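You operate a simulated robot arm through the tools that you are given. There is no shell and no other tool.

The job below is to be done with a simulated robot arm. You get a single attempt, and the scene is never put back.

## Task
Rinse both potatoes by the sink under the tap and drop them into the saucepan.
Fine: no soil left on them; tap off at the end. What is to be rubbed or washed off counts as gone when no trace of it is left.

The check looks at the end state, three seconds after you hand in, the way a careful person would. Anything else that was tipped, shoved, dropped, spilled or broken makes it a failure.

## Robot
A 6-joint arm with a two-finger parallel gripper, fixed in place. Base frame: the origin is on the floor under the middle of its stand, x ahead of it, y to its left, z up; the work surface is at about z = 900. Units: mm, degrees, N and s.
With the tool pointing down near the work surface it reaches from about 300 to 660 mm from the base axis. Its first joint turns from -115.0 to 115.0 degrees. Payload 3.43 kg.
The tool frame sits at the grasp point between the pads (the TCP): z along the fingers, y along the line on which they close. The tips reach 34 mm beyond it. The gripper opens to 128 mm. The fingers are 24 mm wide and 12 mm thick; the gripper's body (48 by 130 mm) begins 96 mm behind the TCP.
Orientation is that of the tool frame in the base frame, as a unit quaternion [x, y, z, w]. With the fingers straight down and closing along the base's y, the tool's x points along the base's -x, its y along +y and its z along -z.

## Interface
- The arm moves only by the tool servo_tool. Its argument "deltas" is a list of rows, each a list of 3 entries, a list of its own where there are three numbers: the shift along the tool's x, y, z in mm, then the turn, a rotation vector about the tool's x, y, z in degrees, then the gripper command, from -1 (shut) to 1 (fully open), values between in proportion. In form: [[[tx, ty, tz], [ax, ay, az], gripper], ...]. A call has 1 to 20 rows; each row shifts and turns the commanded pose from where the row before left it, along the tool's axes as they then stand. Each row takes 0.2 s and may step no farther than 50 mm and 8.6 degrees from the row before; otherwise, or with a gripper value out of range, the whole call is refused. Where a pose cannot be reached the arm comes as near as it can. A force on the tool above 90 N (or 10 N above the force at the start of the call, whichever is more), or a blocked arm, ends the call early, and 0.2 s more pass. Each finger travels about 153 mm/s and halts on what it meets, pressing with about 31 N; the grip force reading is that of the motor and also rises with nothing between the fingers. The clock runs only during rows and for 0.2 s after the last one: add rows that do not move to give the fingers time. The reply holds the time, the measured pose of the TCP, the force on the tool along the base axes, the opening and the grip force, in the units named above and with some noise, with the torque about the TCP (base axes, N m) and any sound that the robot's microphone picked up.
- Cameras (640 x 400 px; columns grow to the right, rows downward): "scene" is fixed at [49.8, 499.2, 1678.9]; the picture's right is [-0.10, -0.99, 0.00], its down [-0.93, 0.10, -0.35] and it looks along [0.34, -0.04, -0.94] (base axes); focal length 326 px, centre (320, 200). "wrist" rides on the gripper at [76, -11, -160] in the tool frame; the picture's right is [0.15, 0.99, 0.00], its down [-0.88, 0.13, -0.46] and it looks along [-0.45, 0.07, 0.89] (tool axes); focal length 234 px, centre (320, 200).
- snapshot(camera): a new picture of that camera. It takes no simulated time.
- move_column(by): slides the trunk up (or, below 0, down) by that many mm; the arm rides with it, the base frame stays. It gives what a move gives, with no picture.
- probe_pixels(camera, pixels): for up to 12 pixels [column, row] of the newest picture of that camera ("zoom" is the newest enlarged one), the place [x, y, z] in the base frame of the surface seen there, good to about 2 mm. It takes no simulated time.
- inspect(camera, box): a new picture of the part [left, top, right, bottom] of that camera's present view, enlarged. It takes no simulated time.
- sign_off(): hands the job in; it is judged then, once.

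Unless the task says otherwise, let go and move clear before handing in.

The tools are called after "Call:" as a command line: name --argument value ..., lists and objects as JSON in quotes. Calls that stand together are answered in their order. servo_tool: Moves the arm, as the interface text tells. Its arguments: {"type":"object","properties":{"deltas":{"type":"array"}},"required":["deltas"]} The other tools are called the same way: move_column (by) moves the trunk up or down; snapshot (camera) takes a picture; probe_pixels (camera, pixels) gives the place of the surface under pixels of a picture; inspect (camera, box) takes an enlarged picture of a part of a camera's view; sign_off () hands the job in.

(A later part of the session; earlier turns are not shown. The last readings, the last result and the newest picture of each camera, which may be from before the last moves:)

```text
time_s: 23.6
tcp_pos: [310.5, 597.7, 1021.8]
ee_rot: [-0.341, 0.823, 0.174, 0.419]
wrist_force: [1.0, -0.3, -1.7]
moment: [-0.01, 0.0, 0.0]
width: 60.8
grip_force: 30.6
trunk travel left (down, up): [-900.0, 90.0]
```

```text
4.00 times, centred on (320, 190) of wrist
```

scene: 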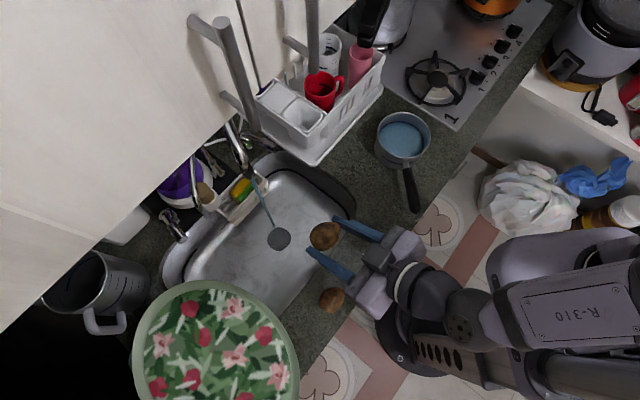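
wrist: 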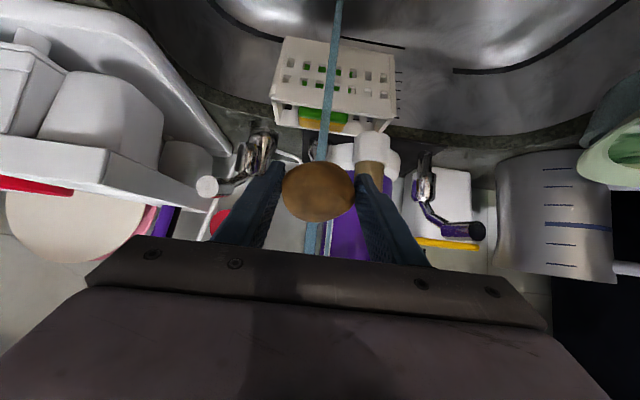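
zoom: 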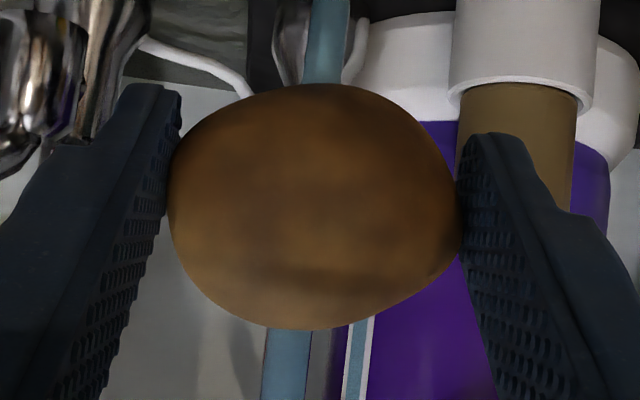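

The stream is hitting the potato (scene zoom (258,235)) and the patches look paler than before. I'll hold it there longer and see how the soil fades on each side.

Call:
servo_tool --deltas '[[[0, 0, 0], [0, 0, 0], -1], [[0, 4, 0], [0, 0, 0], -1], [[0, 4, 0], [0, 0, 0], -1], [[0, 4, 0], [0, 0, 0], -1], [[0, 0, 0], [0, 0, 0], -1], [[0, -4, 0], [0, 0, 0], -1], [[0, -4, 0], [0, 0, 0], -1], [[0, -4, 0], [0, 0, 0], -1], [[0, -4, 0], [0, 0, 0], -1], [[0, -4, 0], [0, 0, 0], -1], [[0, -4, 0], [0, 0, 0], -1], [[0, 0, 0], [0, 0, 0], -1], [[0, 4, 0], [0, 0, 0], -1], [[0, 4, 0], [0, 0, 0], -1], [[0, 4, 0], [0, 0, 0], -1]]'

Call:
inspect --camera "scene" --box '[240, 160, 310, 220]'

Call:
inspect --camera "wrist" --box '[270, 140, 370, 240]'

```text
time_s: 26.8
tcp_pos: [311.3, 597.5, 1020.2]
ee_rot: [-0.341, 0.824, 0.172, 0.418]
wrist_force: [-0.2, 0.8, -0.2]
moment: [-0.04, -0.02, -0.01]
width: 60.9
grip_force: 30.8
trunk travel left (down, up): [-900.0, 90.0]
```

```text
6.67 times, centred on (275, 190) of scene
```

zoom: 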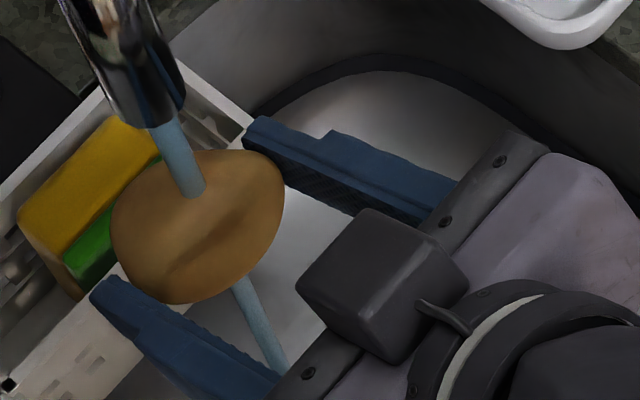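

```text
4.00 times, centred on (320, 190) of wrist
```

zoom: 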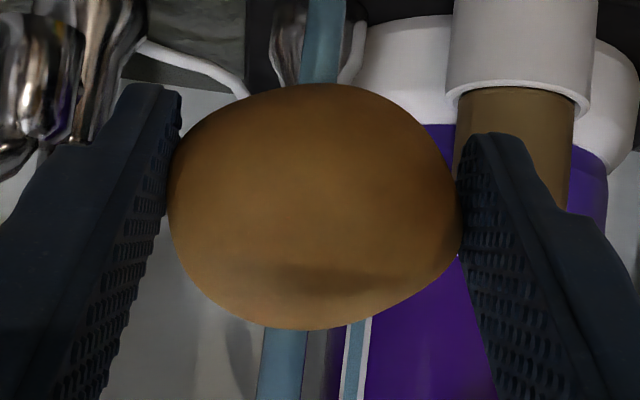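

The soil is coming off fast where the stream lands. What's left shows as a band at scene zoom (215,240) and wrist zoom (340,275), so I'll sweep the potato toward the wall and back under the stream.

Call:
servo_tool --deltas '[[[-4.7, 0, 6.5], [0, 0, 0], -1], [[0, 6, 0], [0, 0, 0], -1], [[0, 6, 0], [0, 0, 0], -1], [[0, -6, 0], [0, 0, 0], -1], [[0, -6, 0], [0, 0, 0], -1], [[0, -6, 0], [0, 0, 0], -1], [[0, -6, 0], [0, 0, 0], -1], [[-4.7, 0, 6.5], [0, 0, 0], -1], [[0, 6, 0], [0, 0, 0], -1], [[0, 6, 0], [0, 0, 0], -1], [[0, 6, 0], [0, 0, 0], -1], [[0, 6, 0], [0, 0, 0], -1], [[-3.5, 0, 4.9], [0, 0, 0], -1], [[0, -6, 0], [0, 0, 0], -1], [[0, -6, 0], [0, 0, 0], -1], [[0, 0, 0], [0, 0, 0], -1], [[0, -6, 0], [0, 0, 0], -1], [[0, 6, 0], [0, 0, 0], -1]]'

Call:
inspect --camera "scene" --box '[240, 160, 310, 220]'

Call:
inspect --camera "wrist" --box '[270, 140, 370, 240]'

```text
time_s: 30.6
tcp_pos: [326.9, 613.5, 1020.2]
ee_rot: [-0.341, 0.823, 0.173, 0.42]
wrist_force: [-0.6, 0.1, -0.7]
moment: [-0.02, -0.01, -0.01]
width: 60.7
grip_force: 30.3
trunk travel left (down, up): [-900.0, 90.0]
```

```text
6.67 times, centred on (275, 190) of scene
```

zoom: 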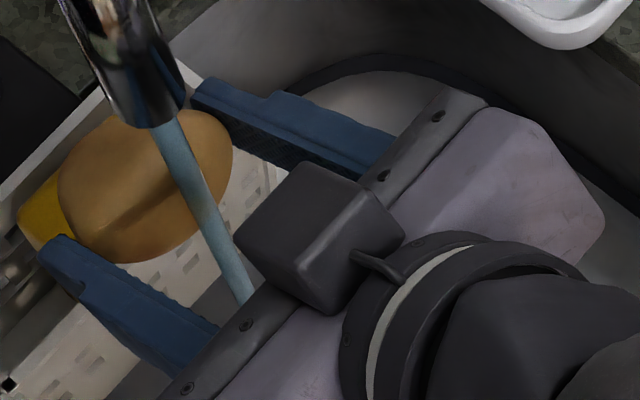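

```text
4.00 times, centred on (320, 190) of wrist
```

zoom: 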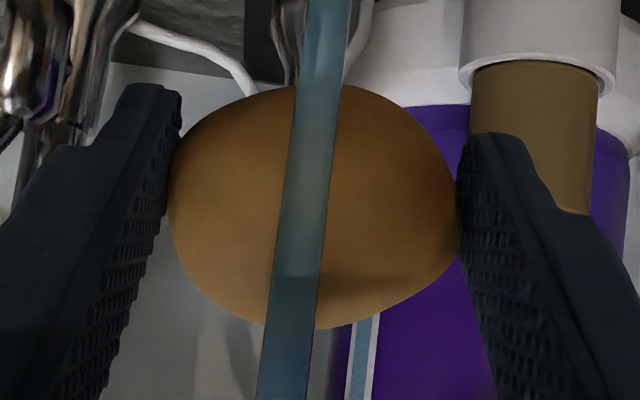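

At this depth the stream passes the robot side of the potato, and only a faint patch remains at wrist zoom (360,290), right of centre. I'll back off ~10 mm and shift so that the patch comes under the stream.

Call:
servo_tool --deltas '[[[5.9, -5, -8.1], [0, 0, 0], -1], [[0, -4, 0], [0, 0, 0], -1], [[0, -4, 0], [0, 0, 0], -1], [[0, -4, 0], [0, 0, 0], -1], [[2.4, 0, -3.2], [0, 0, 0], -1], [[0, 4, 0], [0, 0, 0], -1], [[0, 4, 0], [0, 0, 0], -1], [[0, 4, 0], [0, 0, 0], -1], [[0, 4, 0], [0, 0, 0], -1], [[2.4, 0, -3.2], [0, 0, 0], -1], [[0, -4, 0], [0, 0, 0], -1], [[0, -4, 0], [0, 0, 0], -1], [[0, -4, 0], [0, 0, 0], -1], [[0, -4, 0], [0, 0, 0], -1], [[0, 0, 0], [0, 0, 0], -1]]'

Call:
inspect --camera "scene" --box '[240, 160, 310, 220]'

Call:
inspect --camera "wrist" --box '[270, 140, 370, 240]'

```text
time_s: 33.8
tcp_pos: [326.5, 590.3, 1020.4]
ee_rot: [-0.342, 0.823, 0.174, 0.419]
wrist_force: [0.5, -0.4, -1.1]
moment: [-0.03, 0.0, -0.03]
width: 60.9
grip_force: 31.4
trunk travel left (down, up): [-900.0, 90.0]
```

```text
6.67 times, centred on (275, 190) of scene
```

zoom: 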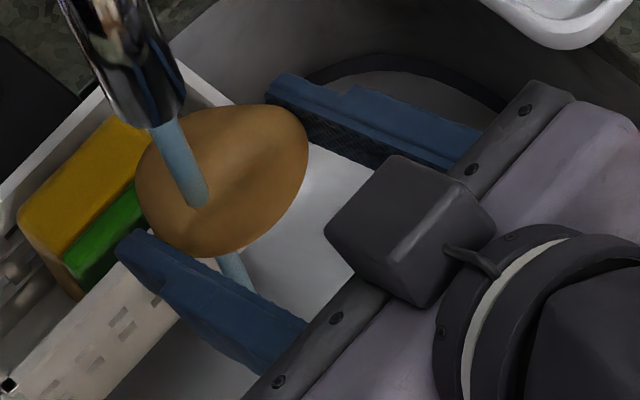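

```text
4.00 times, centred on (320, 190) of wrist
```

zoom: 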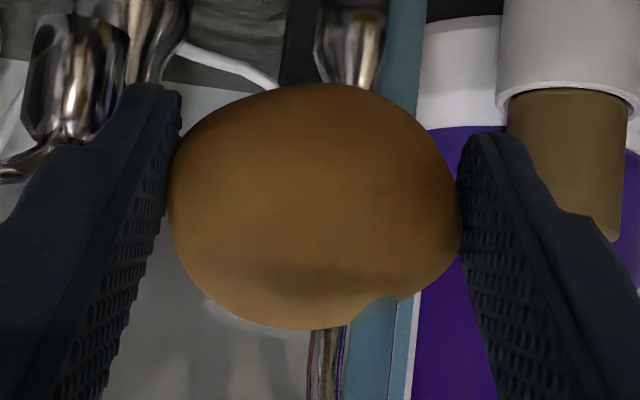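

A soft dark band remains near the top edge in the wrist zoom at (290,280), and I can't tell whether it is soil or shadow. I'll pull the potato out of the stream for a clean look.

Call:
servo_tool --deltas '[[[0, 0, -30], [0, 0, 0], -1], [[0, 0, -30], [0, 0, 0], -1], [[0, 0, -30], [0, 0, 0], -1], [[0, 0, 0], [0, 0, 0], -1]]'

Call:
inspect --camera "wrist" --box '[270, 140, 370, 240]'

Call:
inspect --camera "scene" --box '[270, 170, 350, 240]'

```text
time_s: 34.8
tcp_pos: [274.6, 536.5, 1072.3]
ee_rot: [-0.342, 0.823, 0.174, 0.419]
wrist_force: [-0.1, -0.1, -0.6]
moment: [-0.04, 0.03, 0.0]
width: 60.7
grip_force: 31.1
trunk travel left (down, up): [-900.0, 90.0]
```

```text
4.00 times, centred on (320, 190) of wrist
```

zoom: 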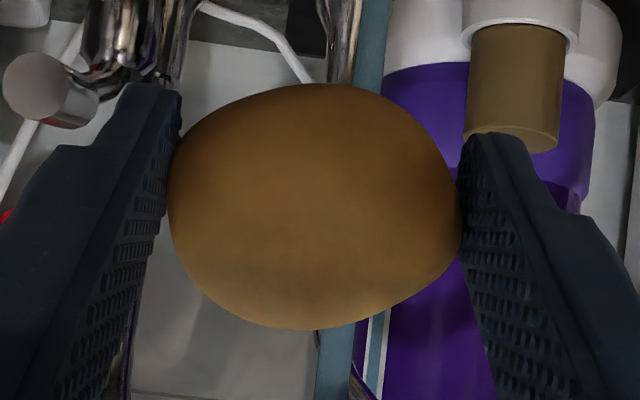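

```text
5.71 times, centred on (310, 205) of scene
```

zoom: 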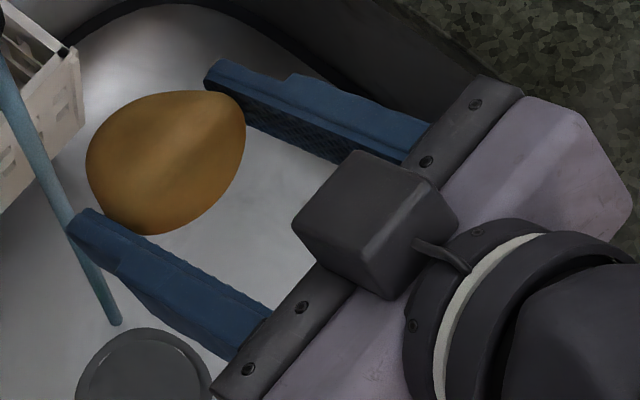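

Out of the stream the potato looks clean on the palm side and top, so the band was a shadow. Next I'll roll the tool about its own axis to expose the underside to the camera and the stream, starting with about 90° here in the clear.

Call:
servo_tool --deltas '[[[0, 0, 0], [0, 0, 8.5], -1], [[0, 0, 0], [0, 0, 8.5], -1], [[0, 0, 0], [0, 0, 8.5], -1], [[0, 0, 0], [0, 0, 8.5], -1], [[0, 0, 0], [0, 0, 8.5], -1], [[0, 0, 0], [0, 0, 8.5], -1], [[0, 0, 0], [0, 0, 8.5], -1], [[0, 0, 0], [0, 0, 8.5], -1], [[0, 0, 0], [0, 0, 8.5], -1], [[0, 0, 0], [0, 0, 8.5], -1], [[0, 0, 0], [0, 0, 5], -1]]'

Call:
snapshot --camera "wrist"

Call:
snapshot --camera "scene"

Call:
inspect --camera "scene" --box '[270, 170, 350, 240]'

```text
time_s: 37.2
tcp_pos: [300.0, 624.2, 1176.5]
ee_rot: [0.342, 0.826, 0.414, 0.172]
wrist_force: [0.5, -0.3, -1.6]
moment: [0.03, 0.0, -0.01]
width: 48.0
grip_force: 31.1
out of reach, approached as far as the arm can: row 5, 6, 7, 8, 9, 10, 11
trunk travel left (down, up): [-900.0, 90.0]
```

```text
taken
```

wrist: 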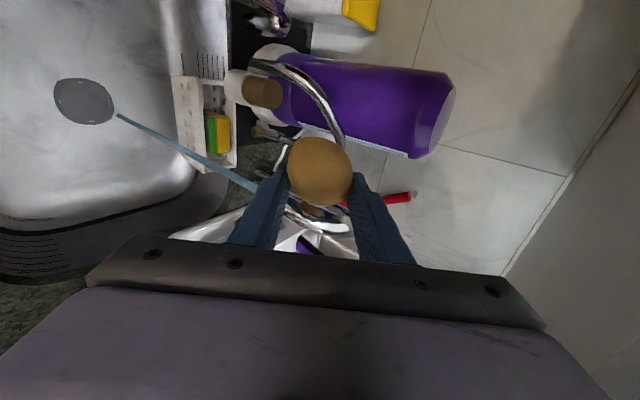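

```text
taken
```

scene: 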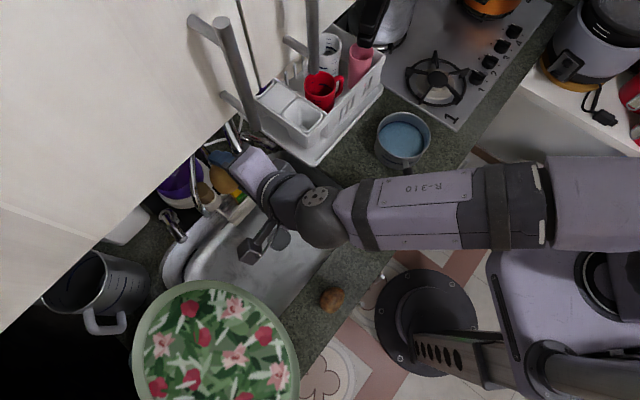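

```text
5.71 times, centred on (310, 205) of scene
```

zoom: 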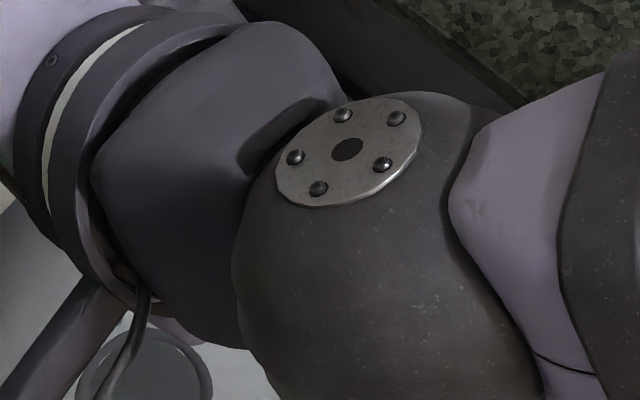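

That roll was a mistake: the arm ran out of reach and drifted to (300,624,1176), beside the spout. The potato shifted in the grip too, with width now 48 mm. Forces are low, but I'll look carefully before moving anything.

Call:
inspect --camera "wrist" --box '[220, 90, 440, 260]'

Call:
inspect --camera "scene" --box '[180, 110, 300, 230]'

```text
2.35 times, centred on (330, 175) of wrist
```

zoom: 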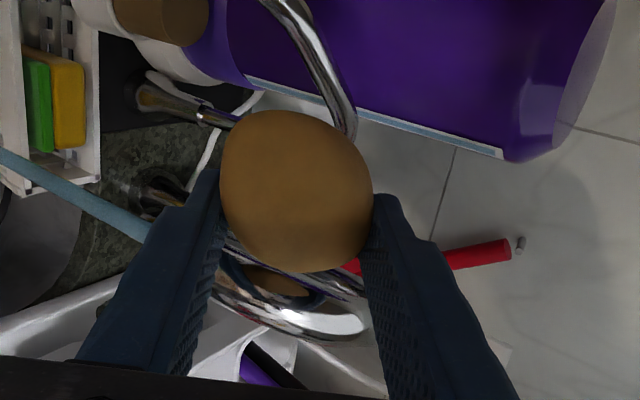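

```text
3.33 times, centred on (240, 170) of scene
```

zoom: 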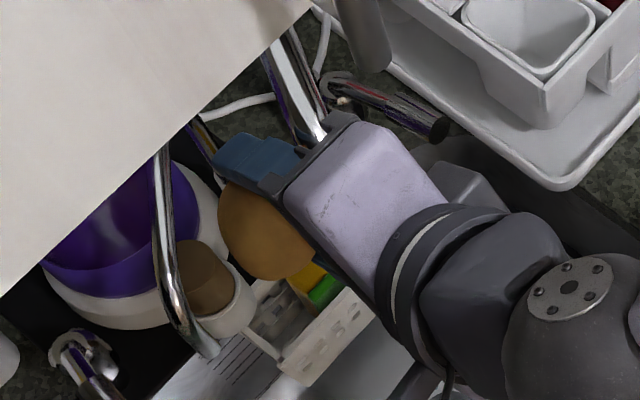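

The potato is pushed to the +v edge of the pads with the thick spout right against it on the other side (wrist zoom (290,300)). I'll ease away from the spout sideways by a small step and check how the arm responds.

Call:
servo_tool --deltas '[[[4, 0, 0], [0, 0, 0], -1], [[4, 0, 0], [0, 0, 0], -1]]'

Call:
inspect --camera "wrist" --box '[220, 90, 440, 260]'

```text
time_s: 37.8
tcp_pos: [294.5, 630.5, 1175.6]
ee_rot: [0.341, 0.824, 0.417, 0.174]
wrist_force: [0.3, 0.7, -1.0]
moment: [0.02, 0.0, -0.01]
width: 47.7
grip_force: 31.3
trunk travel left (down, up): [-900.0, 90.0]
```

```text
2.35 times, centred on (330, 175) of wrist
```

zoom: 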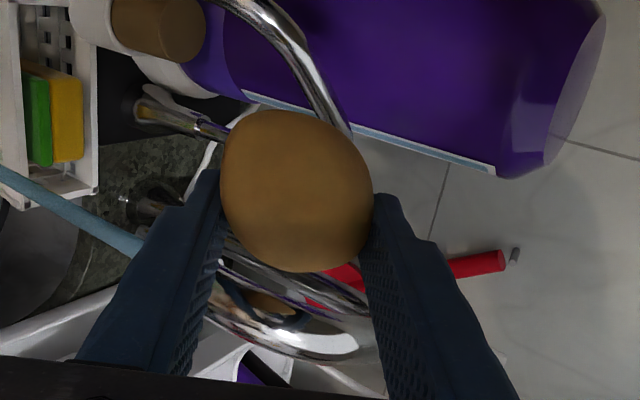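

That worked: the arm moved 8 mm away cleanly with no force. Now I'll back straight away from the wall in small steps and watch the reach reports.

Call:
servo_tool --deltas '[[[2, -6, -8], [0, 0, 0], -1], [[2, -6, -8], [0, 0, 0], -1]]'

Call:
inspect --camera "wrist" --box '[220, 90, 440, 260]'

```text
time_s: 38.4
tcp_pos: [282.3, 626.8, 1183.9]
ee_rot: [0.34, 0.825, 0.417, 0.173]
wrist_force: [0.5, -0.6, -0.6]
moment: [-0.02, 0.02, 0.01]
width: 47.9
grip_force: 31.1
out of reach, approached as far as the arm can: row 1, 2
trunk travel left (down, up): [-900.0, 90.0]
```

```text
2.35 times, centred on (330, 175) of wrist
```

zoom: 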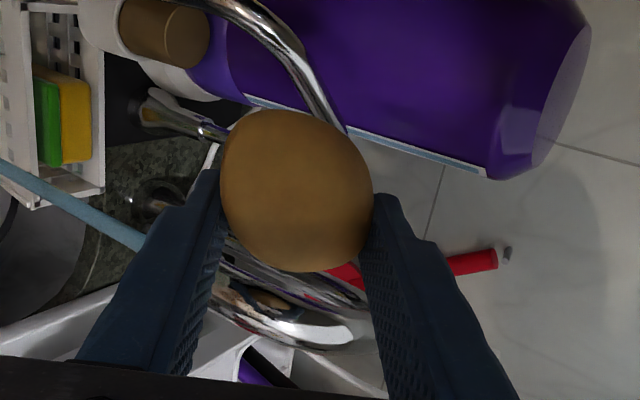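

It did move back a little, so this rolled pose is at the reach limit. I'll roll back gradually while retreating, which should free the arm up.

Call:
servo_tool --deltas '[[[3, -5.9, -8.1], [0, 0, -8.5], -1], [[3, -5.8, -8.1], [0, 0, -8.5], -1]]'

Call:
inspect --camera "wrist" --box '[220, 90, 440, 260]'

Call:
inspect --camera "scene" --box '[180, 110, 300, 230]'

```text
time_s: 39.0
tcp_pos: [264.1, 615.4, 1185.4]
ee_rot: [0.215, 0.865, 0.389, 0.234]
wrist_force: [-0.7, 0.9, -0.6]
moment: [-0.03, 0.02, -0.02]
width: 47.7
grip_force: 30.7
trunk travel left (down, up): [-900.0, 90.0]
```

```text
2.35 times, centred on (330, 175) of wrist
```

zoom: 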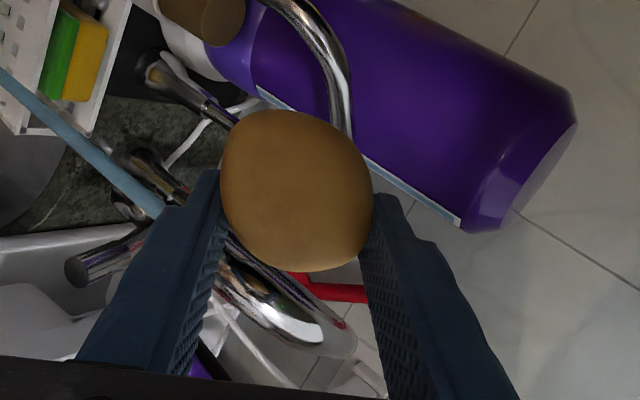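

```text
3.33 times, centred on (240, 170) of scene
```

zoom: 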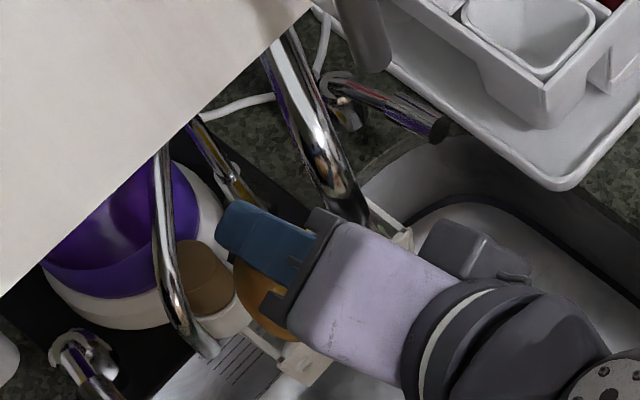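

The arm is free of the limit now and the spout looks unmoved. I'll keep rolling back and retreating along the same line.

Call:
servo_tool --deltas '[[[2.6, -8.4, -12.1], [0, 0, -8.5], -1], [[3.8, -8.0, -12.1], [0, 0, -8.5], -1], [[4.9, -7.3, -12.1], [0, 0, -8.5], -1], [[6.0, -6.5, -12.1], [0, 0, -8.5], -1], [[6.9, -5.6, -12.1], [0, 0, -8.5], -1], [[7.6, -4.5, -12.1], [0, 0, -8.5], -1], [[8, -3, -12.1], [0, 0, -8.5], -1]]'

Call:
snapshot --camera "wrist"

Call:
snapshot --camera "scene"

```text
time_s: 40.6
tcp_pos: [187.8, 542.1, 1185.6]
ee_rot: [-0.244, 0.857, 0.222, 0.396]
wrist_force: [-0.4, 0.5, -1.6]
moment: [0.03, 0.02, 0.0]
width: 47.4
grip_force: 31.3
trunk travel left (down, up): [-900.0, 90.0]
```

```text
taken
```

wrist: 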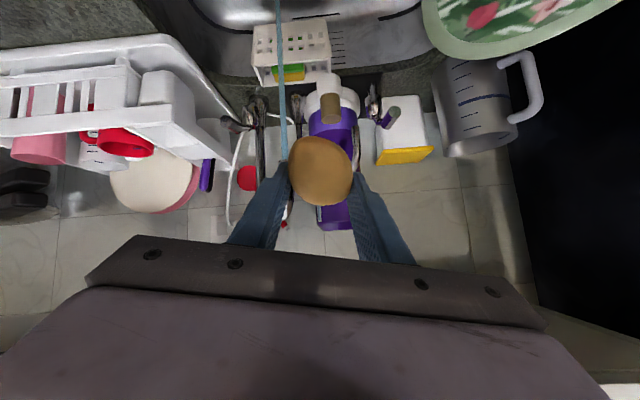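

```text
taken
```

scene: 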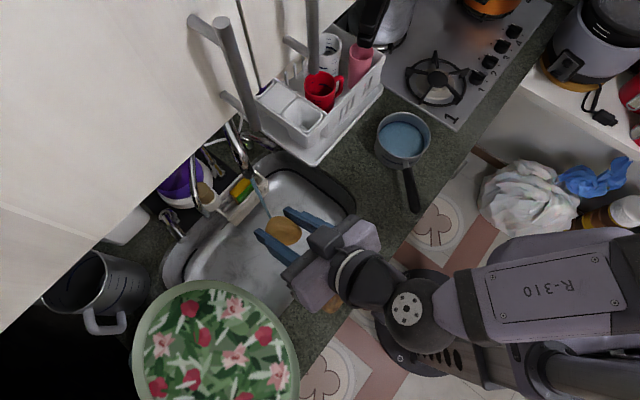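

The potato is clear of the sink fittings and still held, but only near the pad edges, so I'll set it down and re-grasp it properly. First I'll roll level, retreat and bring the tool upright over its original spot.

Call:
servo_tool --deltas '[[[10.8, -20, -15.4], [0, 0, -6.6], -1], [[11.2, -32, -15.4], [0, 0, -6.7], -1], [[11.2, -35, -15.4], [0, 0, 0], -1], [[11.2, -38, -15.4], [0, 0, 0], -1], [[0, 0, 0], [0, 7.72, 0], -1], [[0, 0, 0], [0, 7.72, 0], -1], [[0, 0, 0], [0, 7.72, 0], -1], [[0, 0, 0], [0, 7.72, 0], -1], [[0, 0, 0], [0, 7.72, 0], -1], [[0, 0, 0], [0, 7.72, 0], -1], [[0, 0, 0], [0, 7.72, 0], -1], [[23, 0, 0], [0, 0, 0], -1], [[23, 0, 0], [0, 0, 0], -1]]'

Call:
snapshot --camera "wrist"

Call:
snapshot --camera "scene"

```text
time_s: 43.4
tcp_pos: [183.6, 369.1, 1178.5]
ee_rot: [-0.383, 0.924, 0.001, -0.002]
wrist_force: [1.1, -0.6, -0.7]
moment: [0.02, 0.0, 0.02]
width: 47.4
grip_force: 31.0
trunk travel left (down, up): [-900.0, 90.0]
```

```text
taken
```

wrist: 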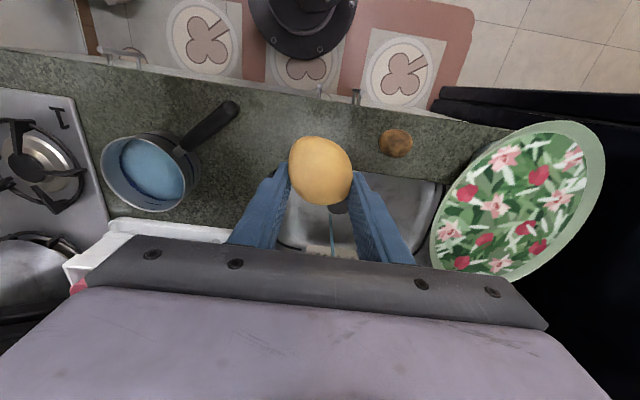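

```text
taken
```

scene: 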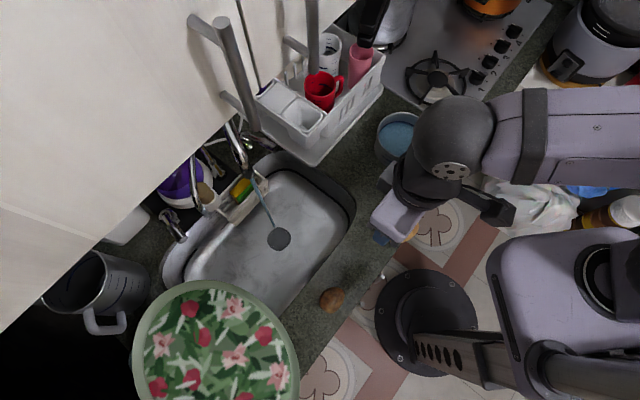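

The palm side of the potato now shows clean, even yellow at wrist (320,170). I'll measure where it sits relative to the fingers before lowering it.

Call:
probe_pixels --camera "wrist" --pixels '[[320, 170], [320, 142], [320, 200], [293, 165], [347, 175], [340, 192], [300, 150], [285, 195], [360, 195], [320, 100], [250, 100]]'

Call:
inspect --camera "wrist" --box '[270, 120, 370, 220]'

```text
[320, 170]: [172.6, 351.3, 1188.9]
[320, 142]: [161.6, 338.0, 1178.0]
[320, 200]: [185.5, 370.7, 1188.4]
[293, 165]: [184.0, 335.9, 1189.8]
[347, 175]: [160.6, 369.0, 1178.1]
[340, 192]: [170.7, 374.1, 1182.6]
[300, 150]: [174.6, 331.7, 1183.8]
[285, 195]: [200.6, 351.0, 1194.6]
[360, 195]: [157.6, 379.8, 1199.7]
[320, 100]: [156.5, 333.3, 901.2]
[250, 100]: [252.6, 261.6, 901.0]
```

```text
4.00 times, centred on (320, 170) of wrist
```

zoom: 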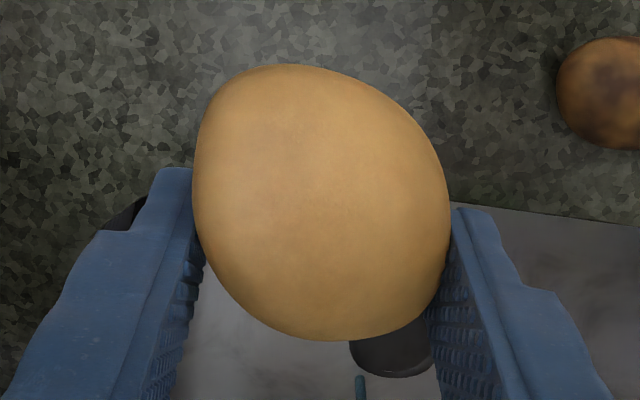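

The potato's visible face is free of soil. It sits about 20 mm toward the robot from the TCP, so I'll shift to keep it well on the counter, lower it gently and release it near its original spot.

Call:
servo_tool --deltas '[[[-22, -5, 30], [0, 0, 0], -1], [[0, 0, 33], [0, 0, 0], -1], [[0, 0, 33], [0, 0, 0], -1], [[0, 0, 33], [0, 0, 0], -1], [[0, 0, 33], [0, 0, 0], -1], [[0, 0, 33], [0, 0, 0], -1], [[0, 0, 25], [0, 0, 0], -1], [[0, 0, 12], [0, 0, 0], -1], [[0, 0, 6], [0, 0, 0], -1]]'

Call:
snapshot --camera "wrist"

```text
time_s: 45.4
tcp_pos: [202.4, 380.3, 940.2]
ee_rot: [-0.383, 0.924, 0.002, -0.001]
wrist_force: [0.0, -0.2, -1.3]
moment: [0.01, 0.02, 0.01]
width: 47.3
grip_force: 30.6
trunk travel left (down, up): [-900.0, 90.0]
```

```text
taken
```

wrist: 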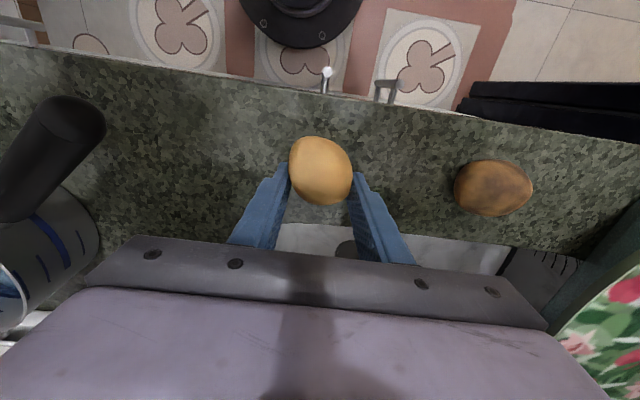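

The potato is just above the counter, clear of the second one. I'll lower another 3 mm, open the fingers gently and rise to look at it.

Call:
servo_tool --deltas '[[[0, 0, 3], [0, 0, 0], -1], [[0, 0, 0], [0, 0, 0], -0.2], [[0, 0, 0], [0, 0, 0], 0.1], [[0, 0, 0], [0, 0, 0], 0.3], [[0, 0, 0], [0, 0, 0], 0.4], [[0, 0, -30], [0, 0, 0], 0.4], [[0, 0, -40], [0, 0, 0], 0.4], [[0, 0, -40], [0, 0, 0], 0.4]]'

Call:
snapshot --camera "wrist"

Call:
inspect --camera "wrist" --box '[260, 90, 380, 190]'

Call:
inspect --camera "scene" --box '[330, 200, 430, 280]'

```text
time_s: 47.2
tcp_pos: [201.1, 377.2, 1047.1]
ee_rot: [-0.382, 0.924, 0.001, -0.001]
wrist_force: [-0.6, 1.2, -0.2]
moment: [0.01, 0.04, -0.01]
width: 89.9
grip_force: 0.1
trunk travel left (down, up): [-900.0, 90.0]
```

```text
taken
```

wrist: 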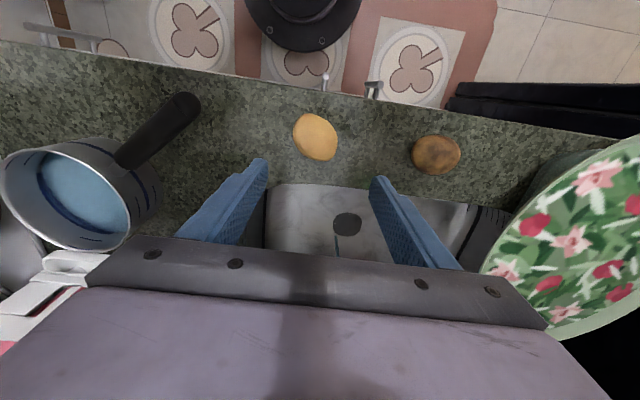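

```text
4.00 times, centred on (320, 140) of wrist
```

zoom: 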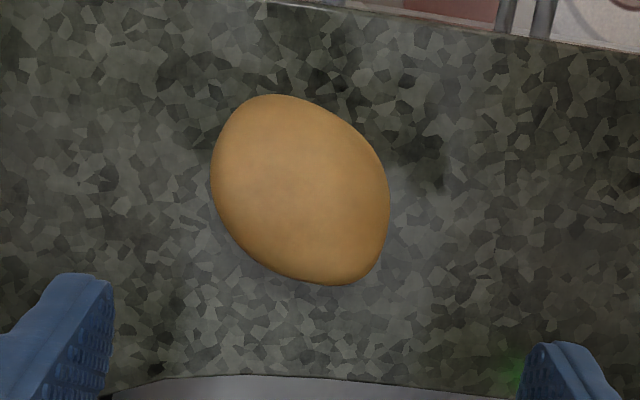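

```text
5.00 times, centred on (380, 240) of scene
```

zoom: 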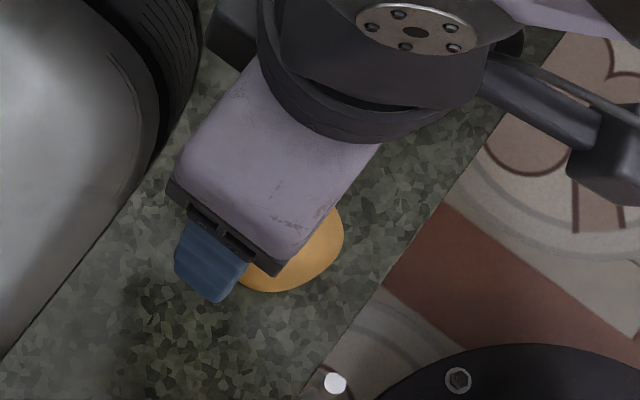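

The potato sits on the counter with its visible surface clean at wrist zoom (300,190). Before the next wash I need to know whether the wrist can roll the other way, so I'll test that here in open space with the empty gripper.

Call:
servo_tool --deltas '[[[0, 0, -30], [0, 0, -8.5], 0.4], [[0, 0, -30], [0, 0, -8.5], 0.4], [[0, 0, 0], [0, 0, -8.5], 0.4], [[0, 0, 0], [0, 0, -8.5], 0.4], [[0, 0, 0], [0, 0, -8.5], 0.4], [[0, 0, 0], [0, 0, -8.5], 0.4], [[0, 0, 0], [0, 0, -8.5], 0.4], [[0, 0, 0], [0, 0, -8.5], 0.4], [[0, 0, 0], [0, 0, -8.5], 0.4], [[0, 0, 0], [0, 0, -8.5], 0.4], [[0, 0, 0], [0, 0, -5], 0.4]]'

Call:
snapshot --camera "wrist"

```text
time_s: 49.6
tcp_pos: [203.6, 380.6, 1108.4]
ee_rot: [0.924, -0.382, -0.001, 0.0]
wrist_force: [-0.8, -0.9, -0.1]
moment: [-0.01, 0.0, 0.01]
width: 89.7
grip_force: 0.1
trunk travel left (down, up): [-900.0, 90.0]
```

```text
taken
```

wrist: 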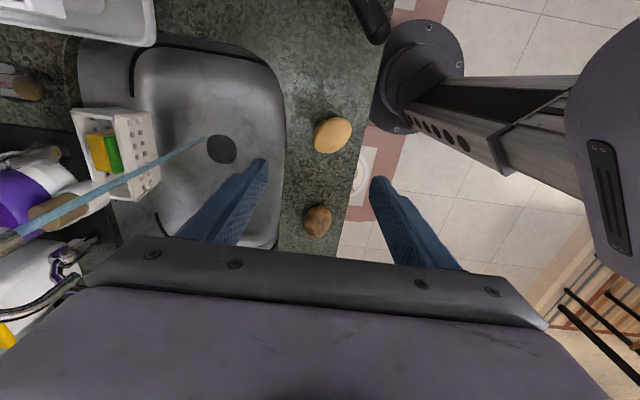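

The wrist rolls -90° without trouble, so that direction has room. From here I'll locate both potatoes and zoom in on the washed one from this new side.

Call:
probe_pixels --camera "wrist" --pixels '[[332, 134], [317, 134], [348, 134], [332, 121], [332, 149], [322, 126], [343, 142], [322, 145], [343, 123], [317, 220], [285, 180], [355, 180]]'

Call:
inspect --camera "wrist" --box '[280, 90, 390, 180]'

```text
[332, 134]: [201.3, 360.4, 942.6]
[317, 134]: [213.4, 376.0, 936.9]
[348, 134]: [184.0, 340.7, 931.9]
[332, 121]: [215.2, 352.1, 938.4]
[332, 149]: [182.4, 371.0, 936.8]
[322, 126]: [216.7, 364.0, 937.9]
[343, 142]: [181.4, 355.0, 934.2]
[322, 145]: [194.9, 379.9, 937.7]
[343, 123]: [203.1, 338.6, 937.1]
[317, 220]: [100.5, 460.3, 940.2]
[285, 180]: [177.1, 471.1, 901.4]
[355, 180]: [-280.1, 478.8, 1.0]
```

```text
4.44 times, centred on (335, 135) of wrist
```

zoom: 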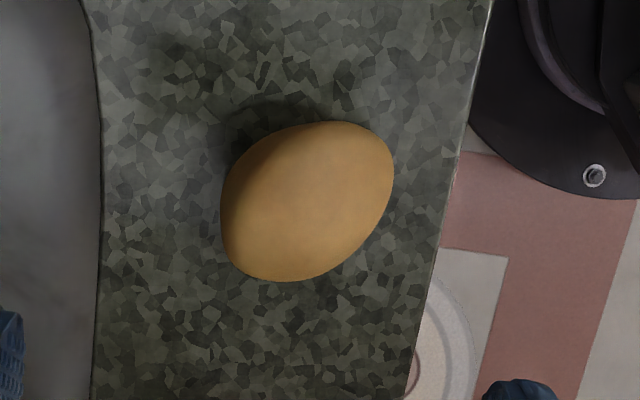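

The washed potato, centred near (199,359), is spotless on its upper half, with its long axis along base y. To see its underside I'll re-grasp it by its ends with a tilted tool and turn it about that axis, so I'll test that tilted pose in the air first.

Call:
servo_tool --deltas '[[[0, 0, 0], [0, 0, -7.5], 0.5], [[0, 0, 0], [0, 0, -7.5], 0.5], [[0, 0, 0], [0, 0, -7.5], 0.5], [[0, 0, 0], [0, 0, -7.5], 0.5], [[0, 0, 0], [0, 0, -7.5], 0.5], [[0, 0, 0], [0, 0, -7.5], 0.5], [[0, 0, 0], [0, 8, 0], 0.5], [[0, 0, 0], [0, 8, 0], 0.5], [[0, 0, 0], [0, 8, 0], 0.5], [[0, 0, 0], [0, 8, 0], 0.5], [[0, 0, 0], [0, 8, 0], 0.5]]'

Call:
snapshot --camera "wrist"

Call:
snapshot --camera "scene"

```text
time_s: 52.0
tcp_pos: [202.4, 381.7, 1107.5]
ee_rot: [0.94, -0.001, 0.342, 0.0]
wrist_force: [0.0, -0.2, -0.6]
moment: [-0.01, 0.02, 0.0]
width: 95.6
grip_force: 0.0
trunk travel left (down, up): [-900.0, 90.0]
```

```text
taken
```

wrist: 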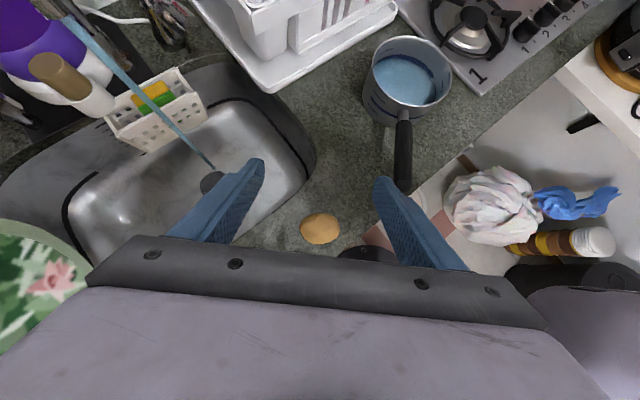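

```text
taken
```

scene: 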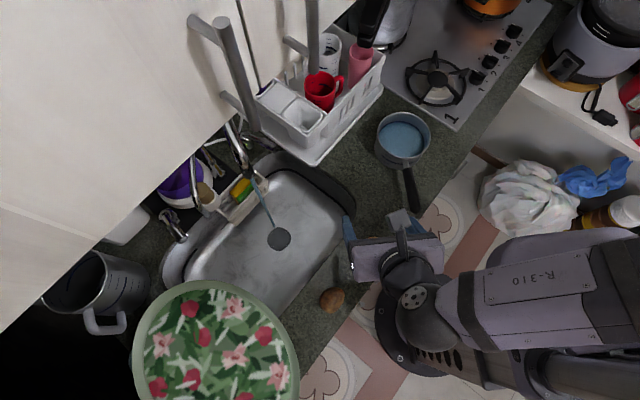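

The tilted pose is reachable, with the tool pointing down toward +x at 40°. I'll descend to straddle the potato's ends at y≈359, close on it, then lift.

Call:
servo_tool --deltas '[[[-13.4, 22.7, -11.3], [0, 0, 0], 0.5], [[-20, 0, 23.9], [0, 0, 0], 0.5], [[-20, 0, 23.9], [0, 0, 0], 0.5], [[-20, 0, 23.9], [0, 0, 0], 0.5], [[-20, 0, 23.9], [0, 0, 0], 0.5], [[-17, 0, 20.3], [0, 0, 0], 0.5], [[-11.5, 0, 13.7], [0, 0, 0], 0.5], [[0, 0, 0], [0, 0, 0], 0.5]]'

Call:
snapshot --camera "wrist"

```text
time_s: 53.8
tcp_pos: [187.1, 358.4, 939.0]
ee_rot: [0.94, 0.0, 0.34, 0.0]
wrist_force: [-0.2, 0.0, 0.3]
moment: [0.01, -0.03, 0.0]
width: 96.0
grip_force: 0.1
trunk travel left (down, up): [-900.0, 90.0]
```

```text
taken
```

wrist: 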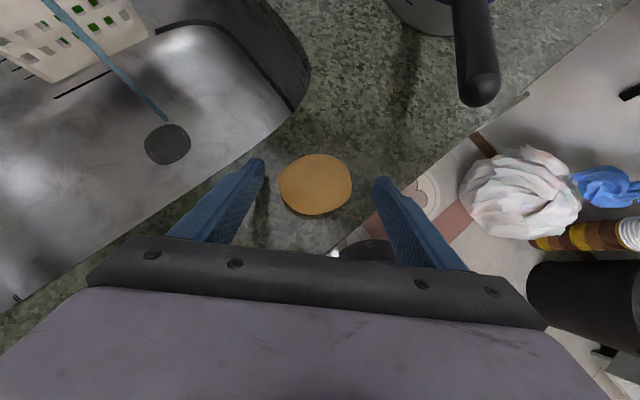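

The fingers straddle the potato cleanly. I'll close, lift about 80 mm, and turn the tool 80° about the closing axis so the potato's former rear side comes up and its underside turns outward.

Call:
servo_tool --deltas '[[[0, 0, 0], [0, 0, 0], 0.0], [[0, 0, 0], [0, 0, 0], -0.5], [[0, 0, 0], [0, 0, 0], -1], [[12.9, 0, -15.3], [0, 0, 0], -1], [[19.3, 0, -23], [0, 0, 0], -1], [[19.3, 0, -23], [0, 0, 0], -1], [[0, 0, 0], [0, -8, 0], -1], [[0, 0, 0], [0, -8, 0], -1], [[0, 0, 0], [0, -8, 0], -1], [[0, 0, 0], [0, -8, 0], -1], [[0, 0, 0], [0, -8, 0], -1]]'

Call:
snapshot --camera "scene"

Call:
snapshot --camera "wrist"

```text
time_s: 56.2
tcp_pos: [188.1, 355.9, 1019.5]
ee_rot: [1.0, -0.001, -0.003, 0.0]
wrist_force: [-0.4, 0.8, -0.8]
moment: [0.02, 0.04, -0.01]
width: 61.0
grip_force: 30.8
trunk travel left (down, up): [-900.0, 90.0]
```

```text
taken
```

scene: 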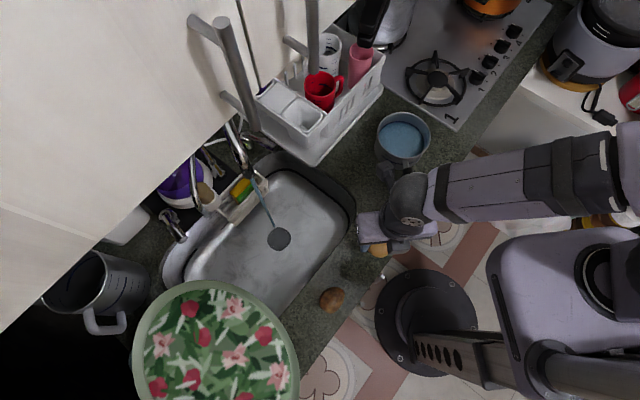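

```text
taken
```

wrist: 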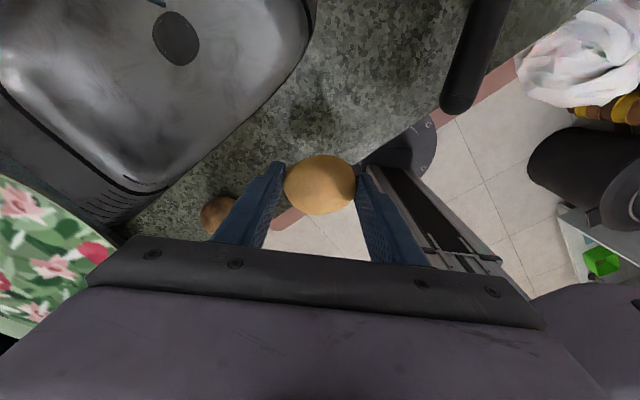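

The potato is held at 61 mm and the tool is upright again. I'll continue the remaining 40° of turn and look at the exposed side.

Call:
servo_tool --deltas '[[[0, 0, -15], [0, -8, 0], -1], [[0, 0, 0], [0, -8, 0], -1], [[0, 0, 0], [0, -8, 0], -1], [[0, 0, 0], [0, -8, 0], -1], [[0, 0, 0], [0, -8, 0], -1]]'

Call:
snapshot --camera "scene"

Call:
snapshot --camera "wrist"

Call:
inspect --camera "scene" --box '[330, 200, 430, 290]'

```text
time_s: 57.4
tcp_pos: [185.7, 356.6, 1033.3]
ee_rot: [0.938, 0.002, -0.345, 0.0]
wrist_force: [0.6, -0.4, -0.9]
moment: [0.0, -0.02, 0.0]
width: 61.3
grip_force: 31.3
trunk travel left (down, up): [-900.0, 90.0]
```

```text
taken
```

scene: 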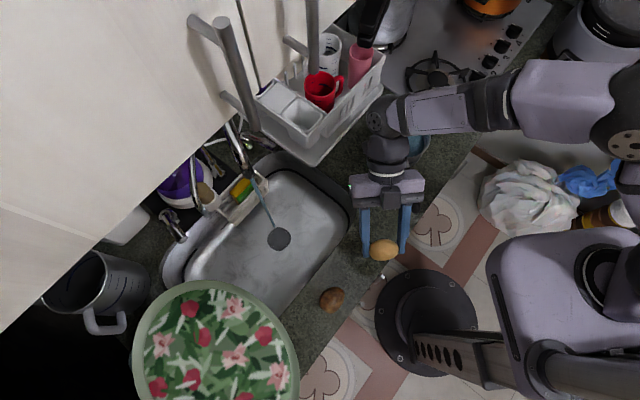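

```text
taken
```

wrist: 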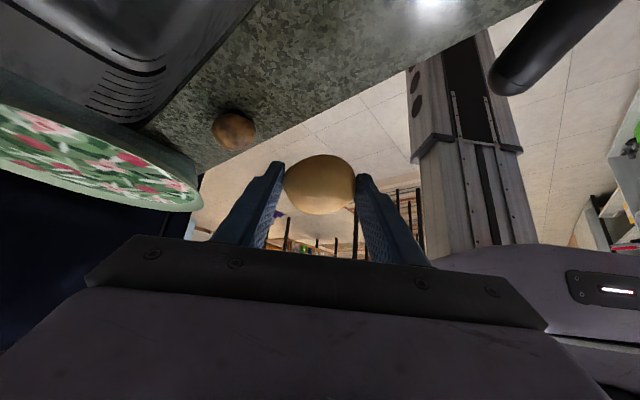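

```text
4.44 times, centred on (380, 245) of scene
```

zoom: 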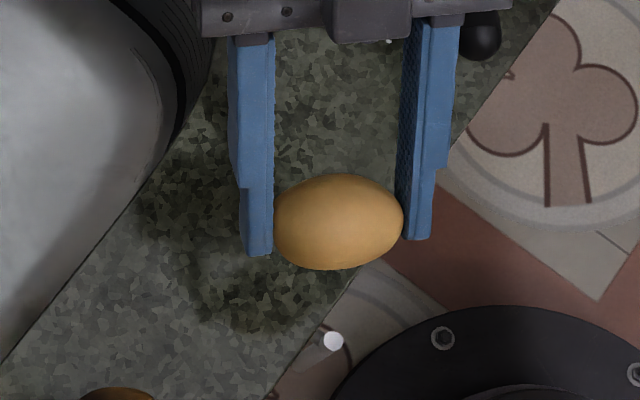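

The newly exposed side at scene zoom (340,220) is also clean, with no dark patches. I'll raise it and tilt a bit further so the camera can see the bottom.

Call:
servo_tool --deltas '[[[-21.4, 0, -25.5], [0, 0, 0], -1], [[-21.4, 0, -25.5], [0, 0, 0], -1], [[-21.4, 0, -25.5], [0, 0, 0], -1], [[-21.4, 0, -25.5], [0, 0, 0], -1], [[0, 0, 0], [0, -8, 0], -1], [[0, 0, 0], [0, -8, 0], -1], [[0, 0, 0], [0, -8, 0], -1]]'

Call:
snapshot --camera "scene"

Call:
inspect --camera "scene" --box '[330, 210, 430, 300]'

```text
time_s: 59.0
tcp_pos: [186.6, 356.7, 1166.7]
ee_rot: [0.847, -0.001, -0.532, -0.001]
wrist_force: [0.7, 0.3, -0.7]
moment: [0.01, -0.01, 0.03]
width: 61.0
grip_force: 31.4
trunk travel left (down, up): [-900.0, 90.0]
```

```text
taken
```

scene: 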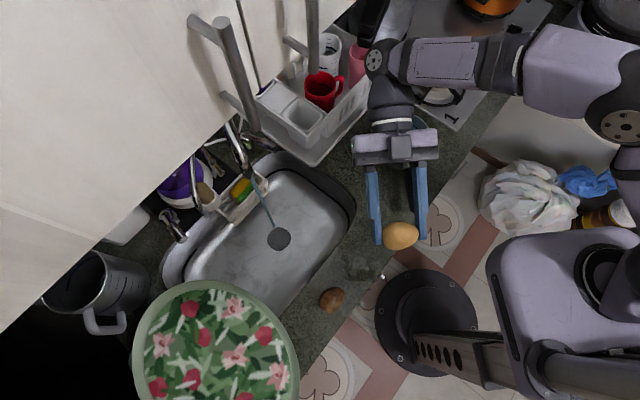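

```text
4.44 times, centred on (380, 255) of scene
```

zoom: 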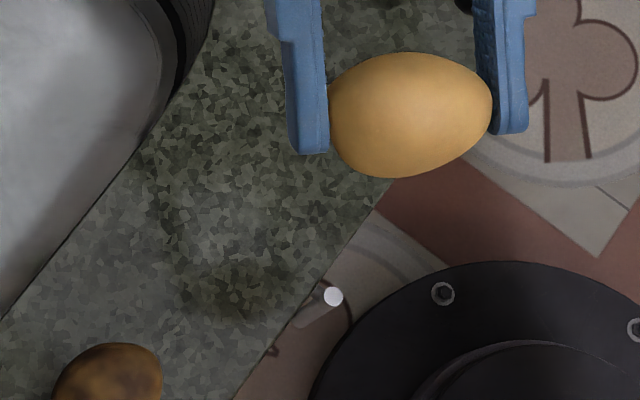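

Still clean. I'll tilt 24° further to bring the bottom fully into view of the scene camera.

Call:
servo_tool --deltas '[[[-15, 0, -10], [0, -8, 0], -1], [[-15, 0, -5], [0, -8, 0], -1], [[-15, 0, 0], [0, -8, 0], -1]]'

Call:
snapshot --camera "scene"

Call:
inspect --camera "scene" --box '[340, 200, 440, 290]'

```text
time_s: 59.8
tcp_pos: [131.4, 349.6, 1182.3]
ee_rot: [0.72, -0.003, -0.694, -0.004]
wrist_force: [0.4, 0.1, -1.2]
moment: [-0.01, -0.02, 0.05]
width: 61.1
grip_force: 30.8
out of reach, approached as far as the arm can: row 2, 3
trunk travel left (down, up): [-900.0, 90.0]
```

```text
taken
```

scene: 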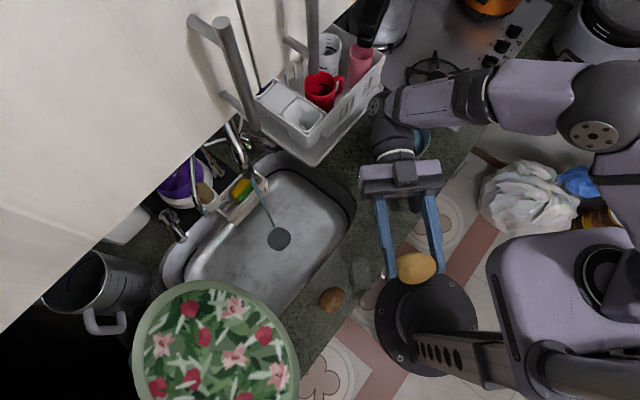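

```text
4.44 times, centred on (390, 245) of scene
```

zoom: 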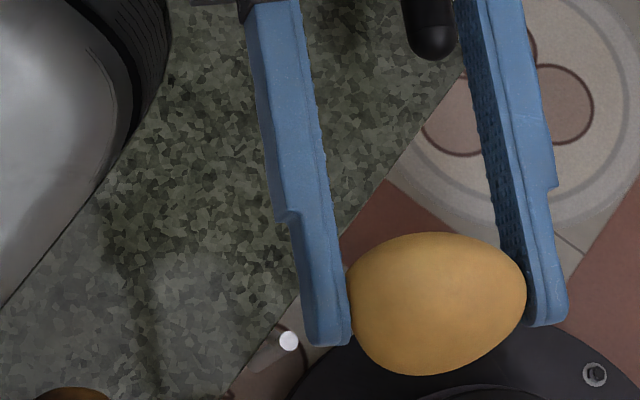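

The bottom looks clean too at zoom (440,300), apart from a tiny speck I want to check. I'll zoom in as far as possible.

Call:
inspect --camera "scene" --box '[395, 240, 445, 290]'

Call:
inspect --camera "wrist" --box '[270, 130, 370, 230]'

```text
8.00 times, centred on (420, 265) of scene
```

zoom: 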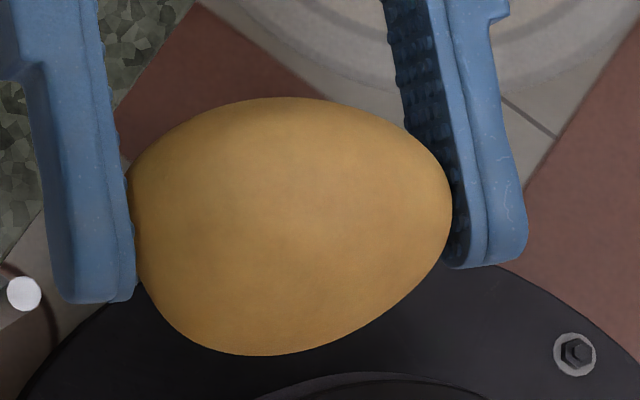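

```text
4.00 times, centred on (320, 180) of wrist
```

zoom: 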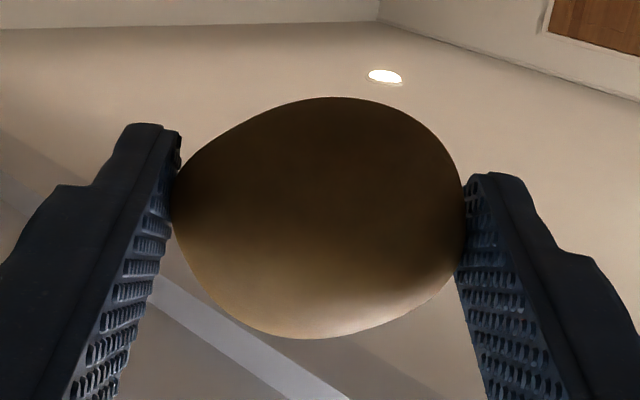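

The underside is spotless. The only spots I haven't seen are the two ends under the pads, which were also covered during the wash. I'll bring the tool back upright and set the potato down so I can re-grasp it across the other way.

Call:
servo_tool --deltas '[[[0, 0, -28], [0, 0, 0], -1], [[0, 0, -28], [0, 8, 0], -1], [[0, 0, 0], [0, 8, 0], -1], [[0, 0, 0], [0, 8, 0], -1], [[0, 0, 0], [0, 8, 0], -1], [[0, 0, 0], [0, 8, 0], -1], [[0, 0, 0], [0, 8, 0], -1], [[0, 0, 0], [0, 8, 0], -1], [[0, 0, 0], [0, 8, 0], -1], [[0, 0, 0], [0, 8, 0], -1], [[0, 0, 0], [0, 8, 0], -1], [[0, 0, 0], [0, 7.9, 0], -1]]'

Call:
snapshot --camera "wrist"

```text
time_s: 62.4
tcp_pos: [166.1, 344.2, 1171.1]
ee_rot: [1.0, -0.001, -0.001, 0.0]
wrist_force: [-0.7, 0.1, -0.2]
moment: [-0.04, 0.0, 0.01]
width: 60.7
grip_force: 31.2
out of reach, approached as far as the arm can: row 1
trunk travel left (down, up): [-900.0, 90.0]
```

```text
taken
```

wrist: 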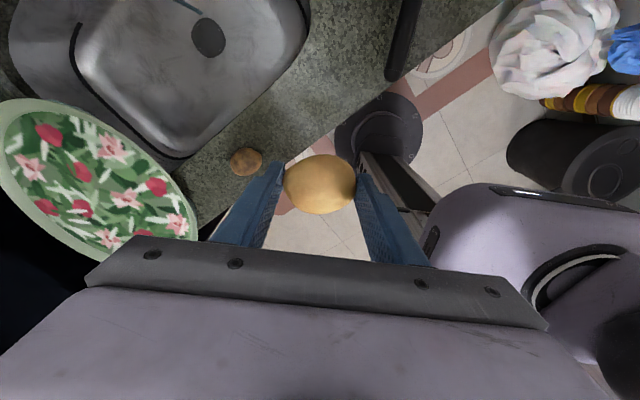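

Upright again at (166,344,1171) and the hold is firm. I'll move back over the counter spot, lower to just above contact and release.

Call:
servo_tool --deltas '[[[31, -16, 10], [0, 0, 0], -1], [[0, 0, 35], [0, 0, 0], -1], [[0, 0, 35], [0, 0, 0], -1], [[0, 0, 35], [0, 0, 0], -1], [[0, 0, 35], [0, 0, 0], -1], [[0, 0, 35], [0, 0, 0], -1], [[0, 0, 22], [0, 0, 0], -1], [[0, 0, 12], [0, 0, 0], -1], [[0, 0, 6], [0, 0, 0], -1]]'

Call:
snapshot --camera "wrist"

```text
time_s: 64.4
tcp_pos: [196.0, 361.1, 948.1]
ee_rot: [1.0, 0.0, -0.003, -0.001]
wrist_force: [0.3, -0.4, -0.6]
moment: [-0.02, -0.01, -0.02]
width: 61.3
grip_force: 31.4
trunk travel left (down, up): [-900.0, 90.0]
```

```text
taken
```

wrist: 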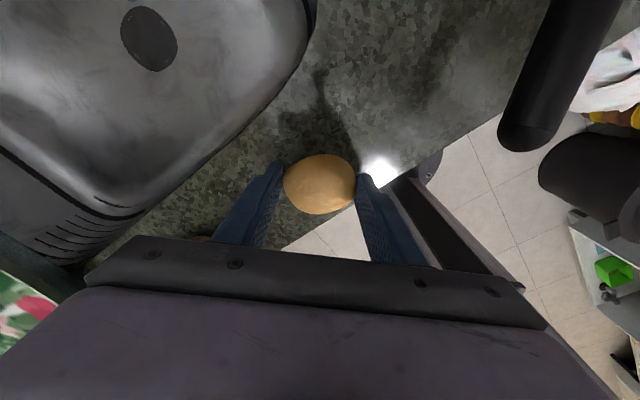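

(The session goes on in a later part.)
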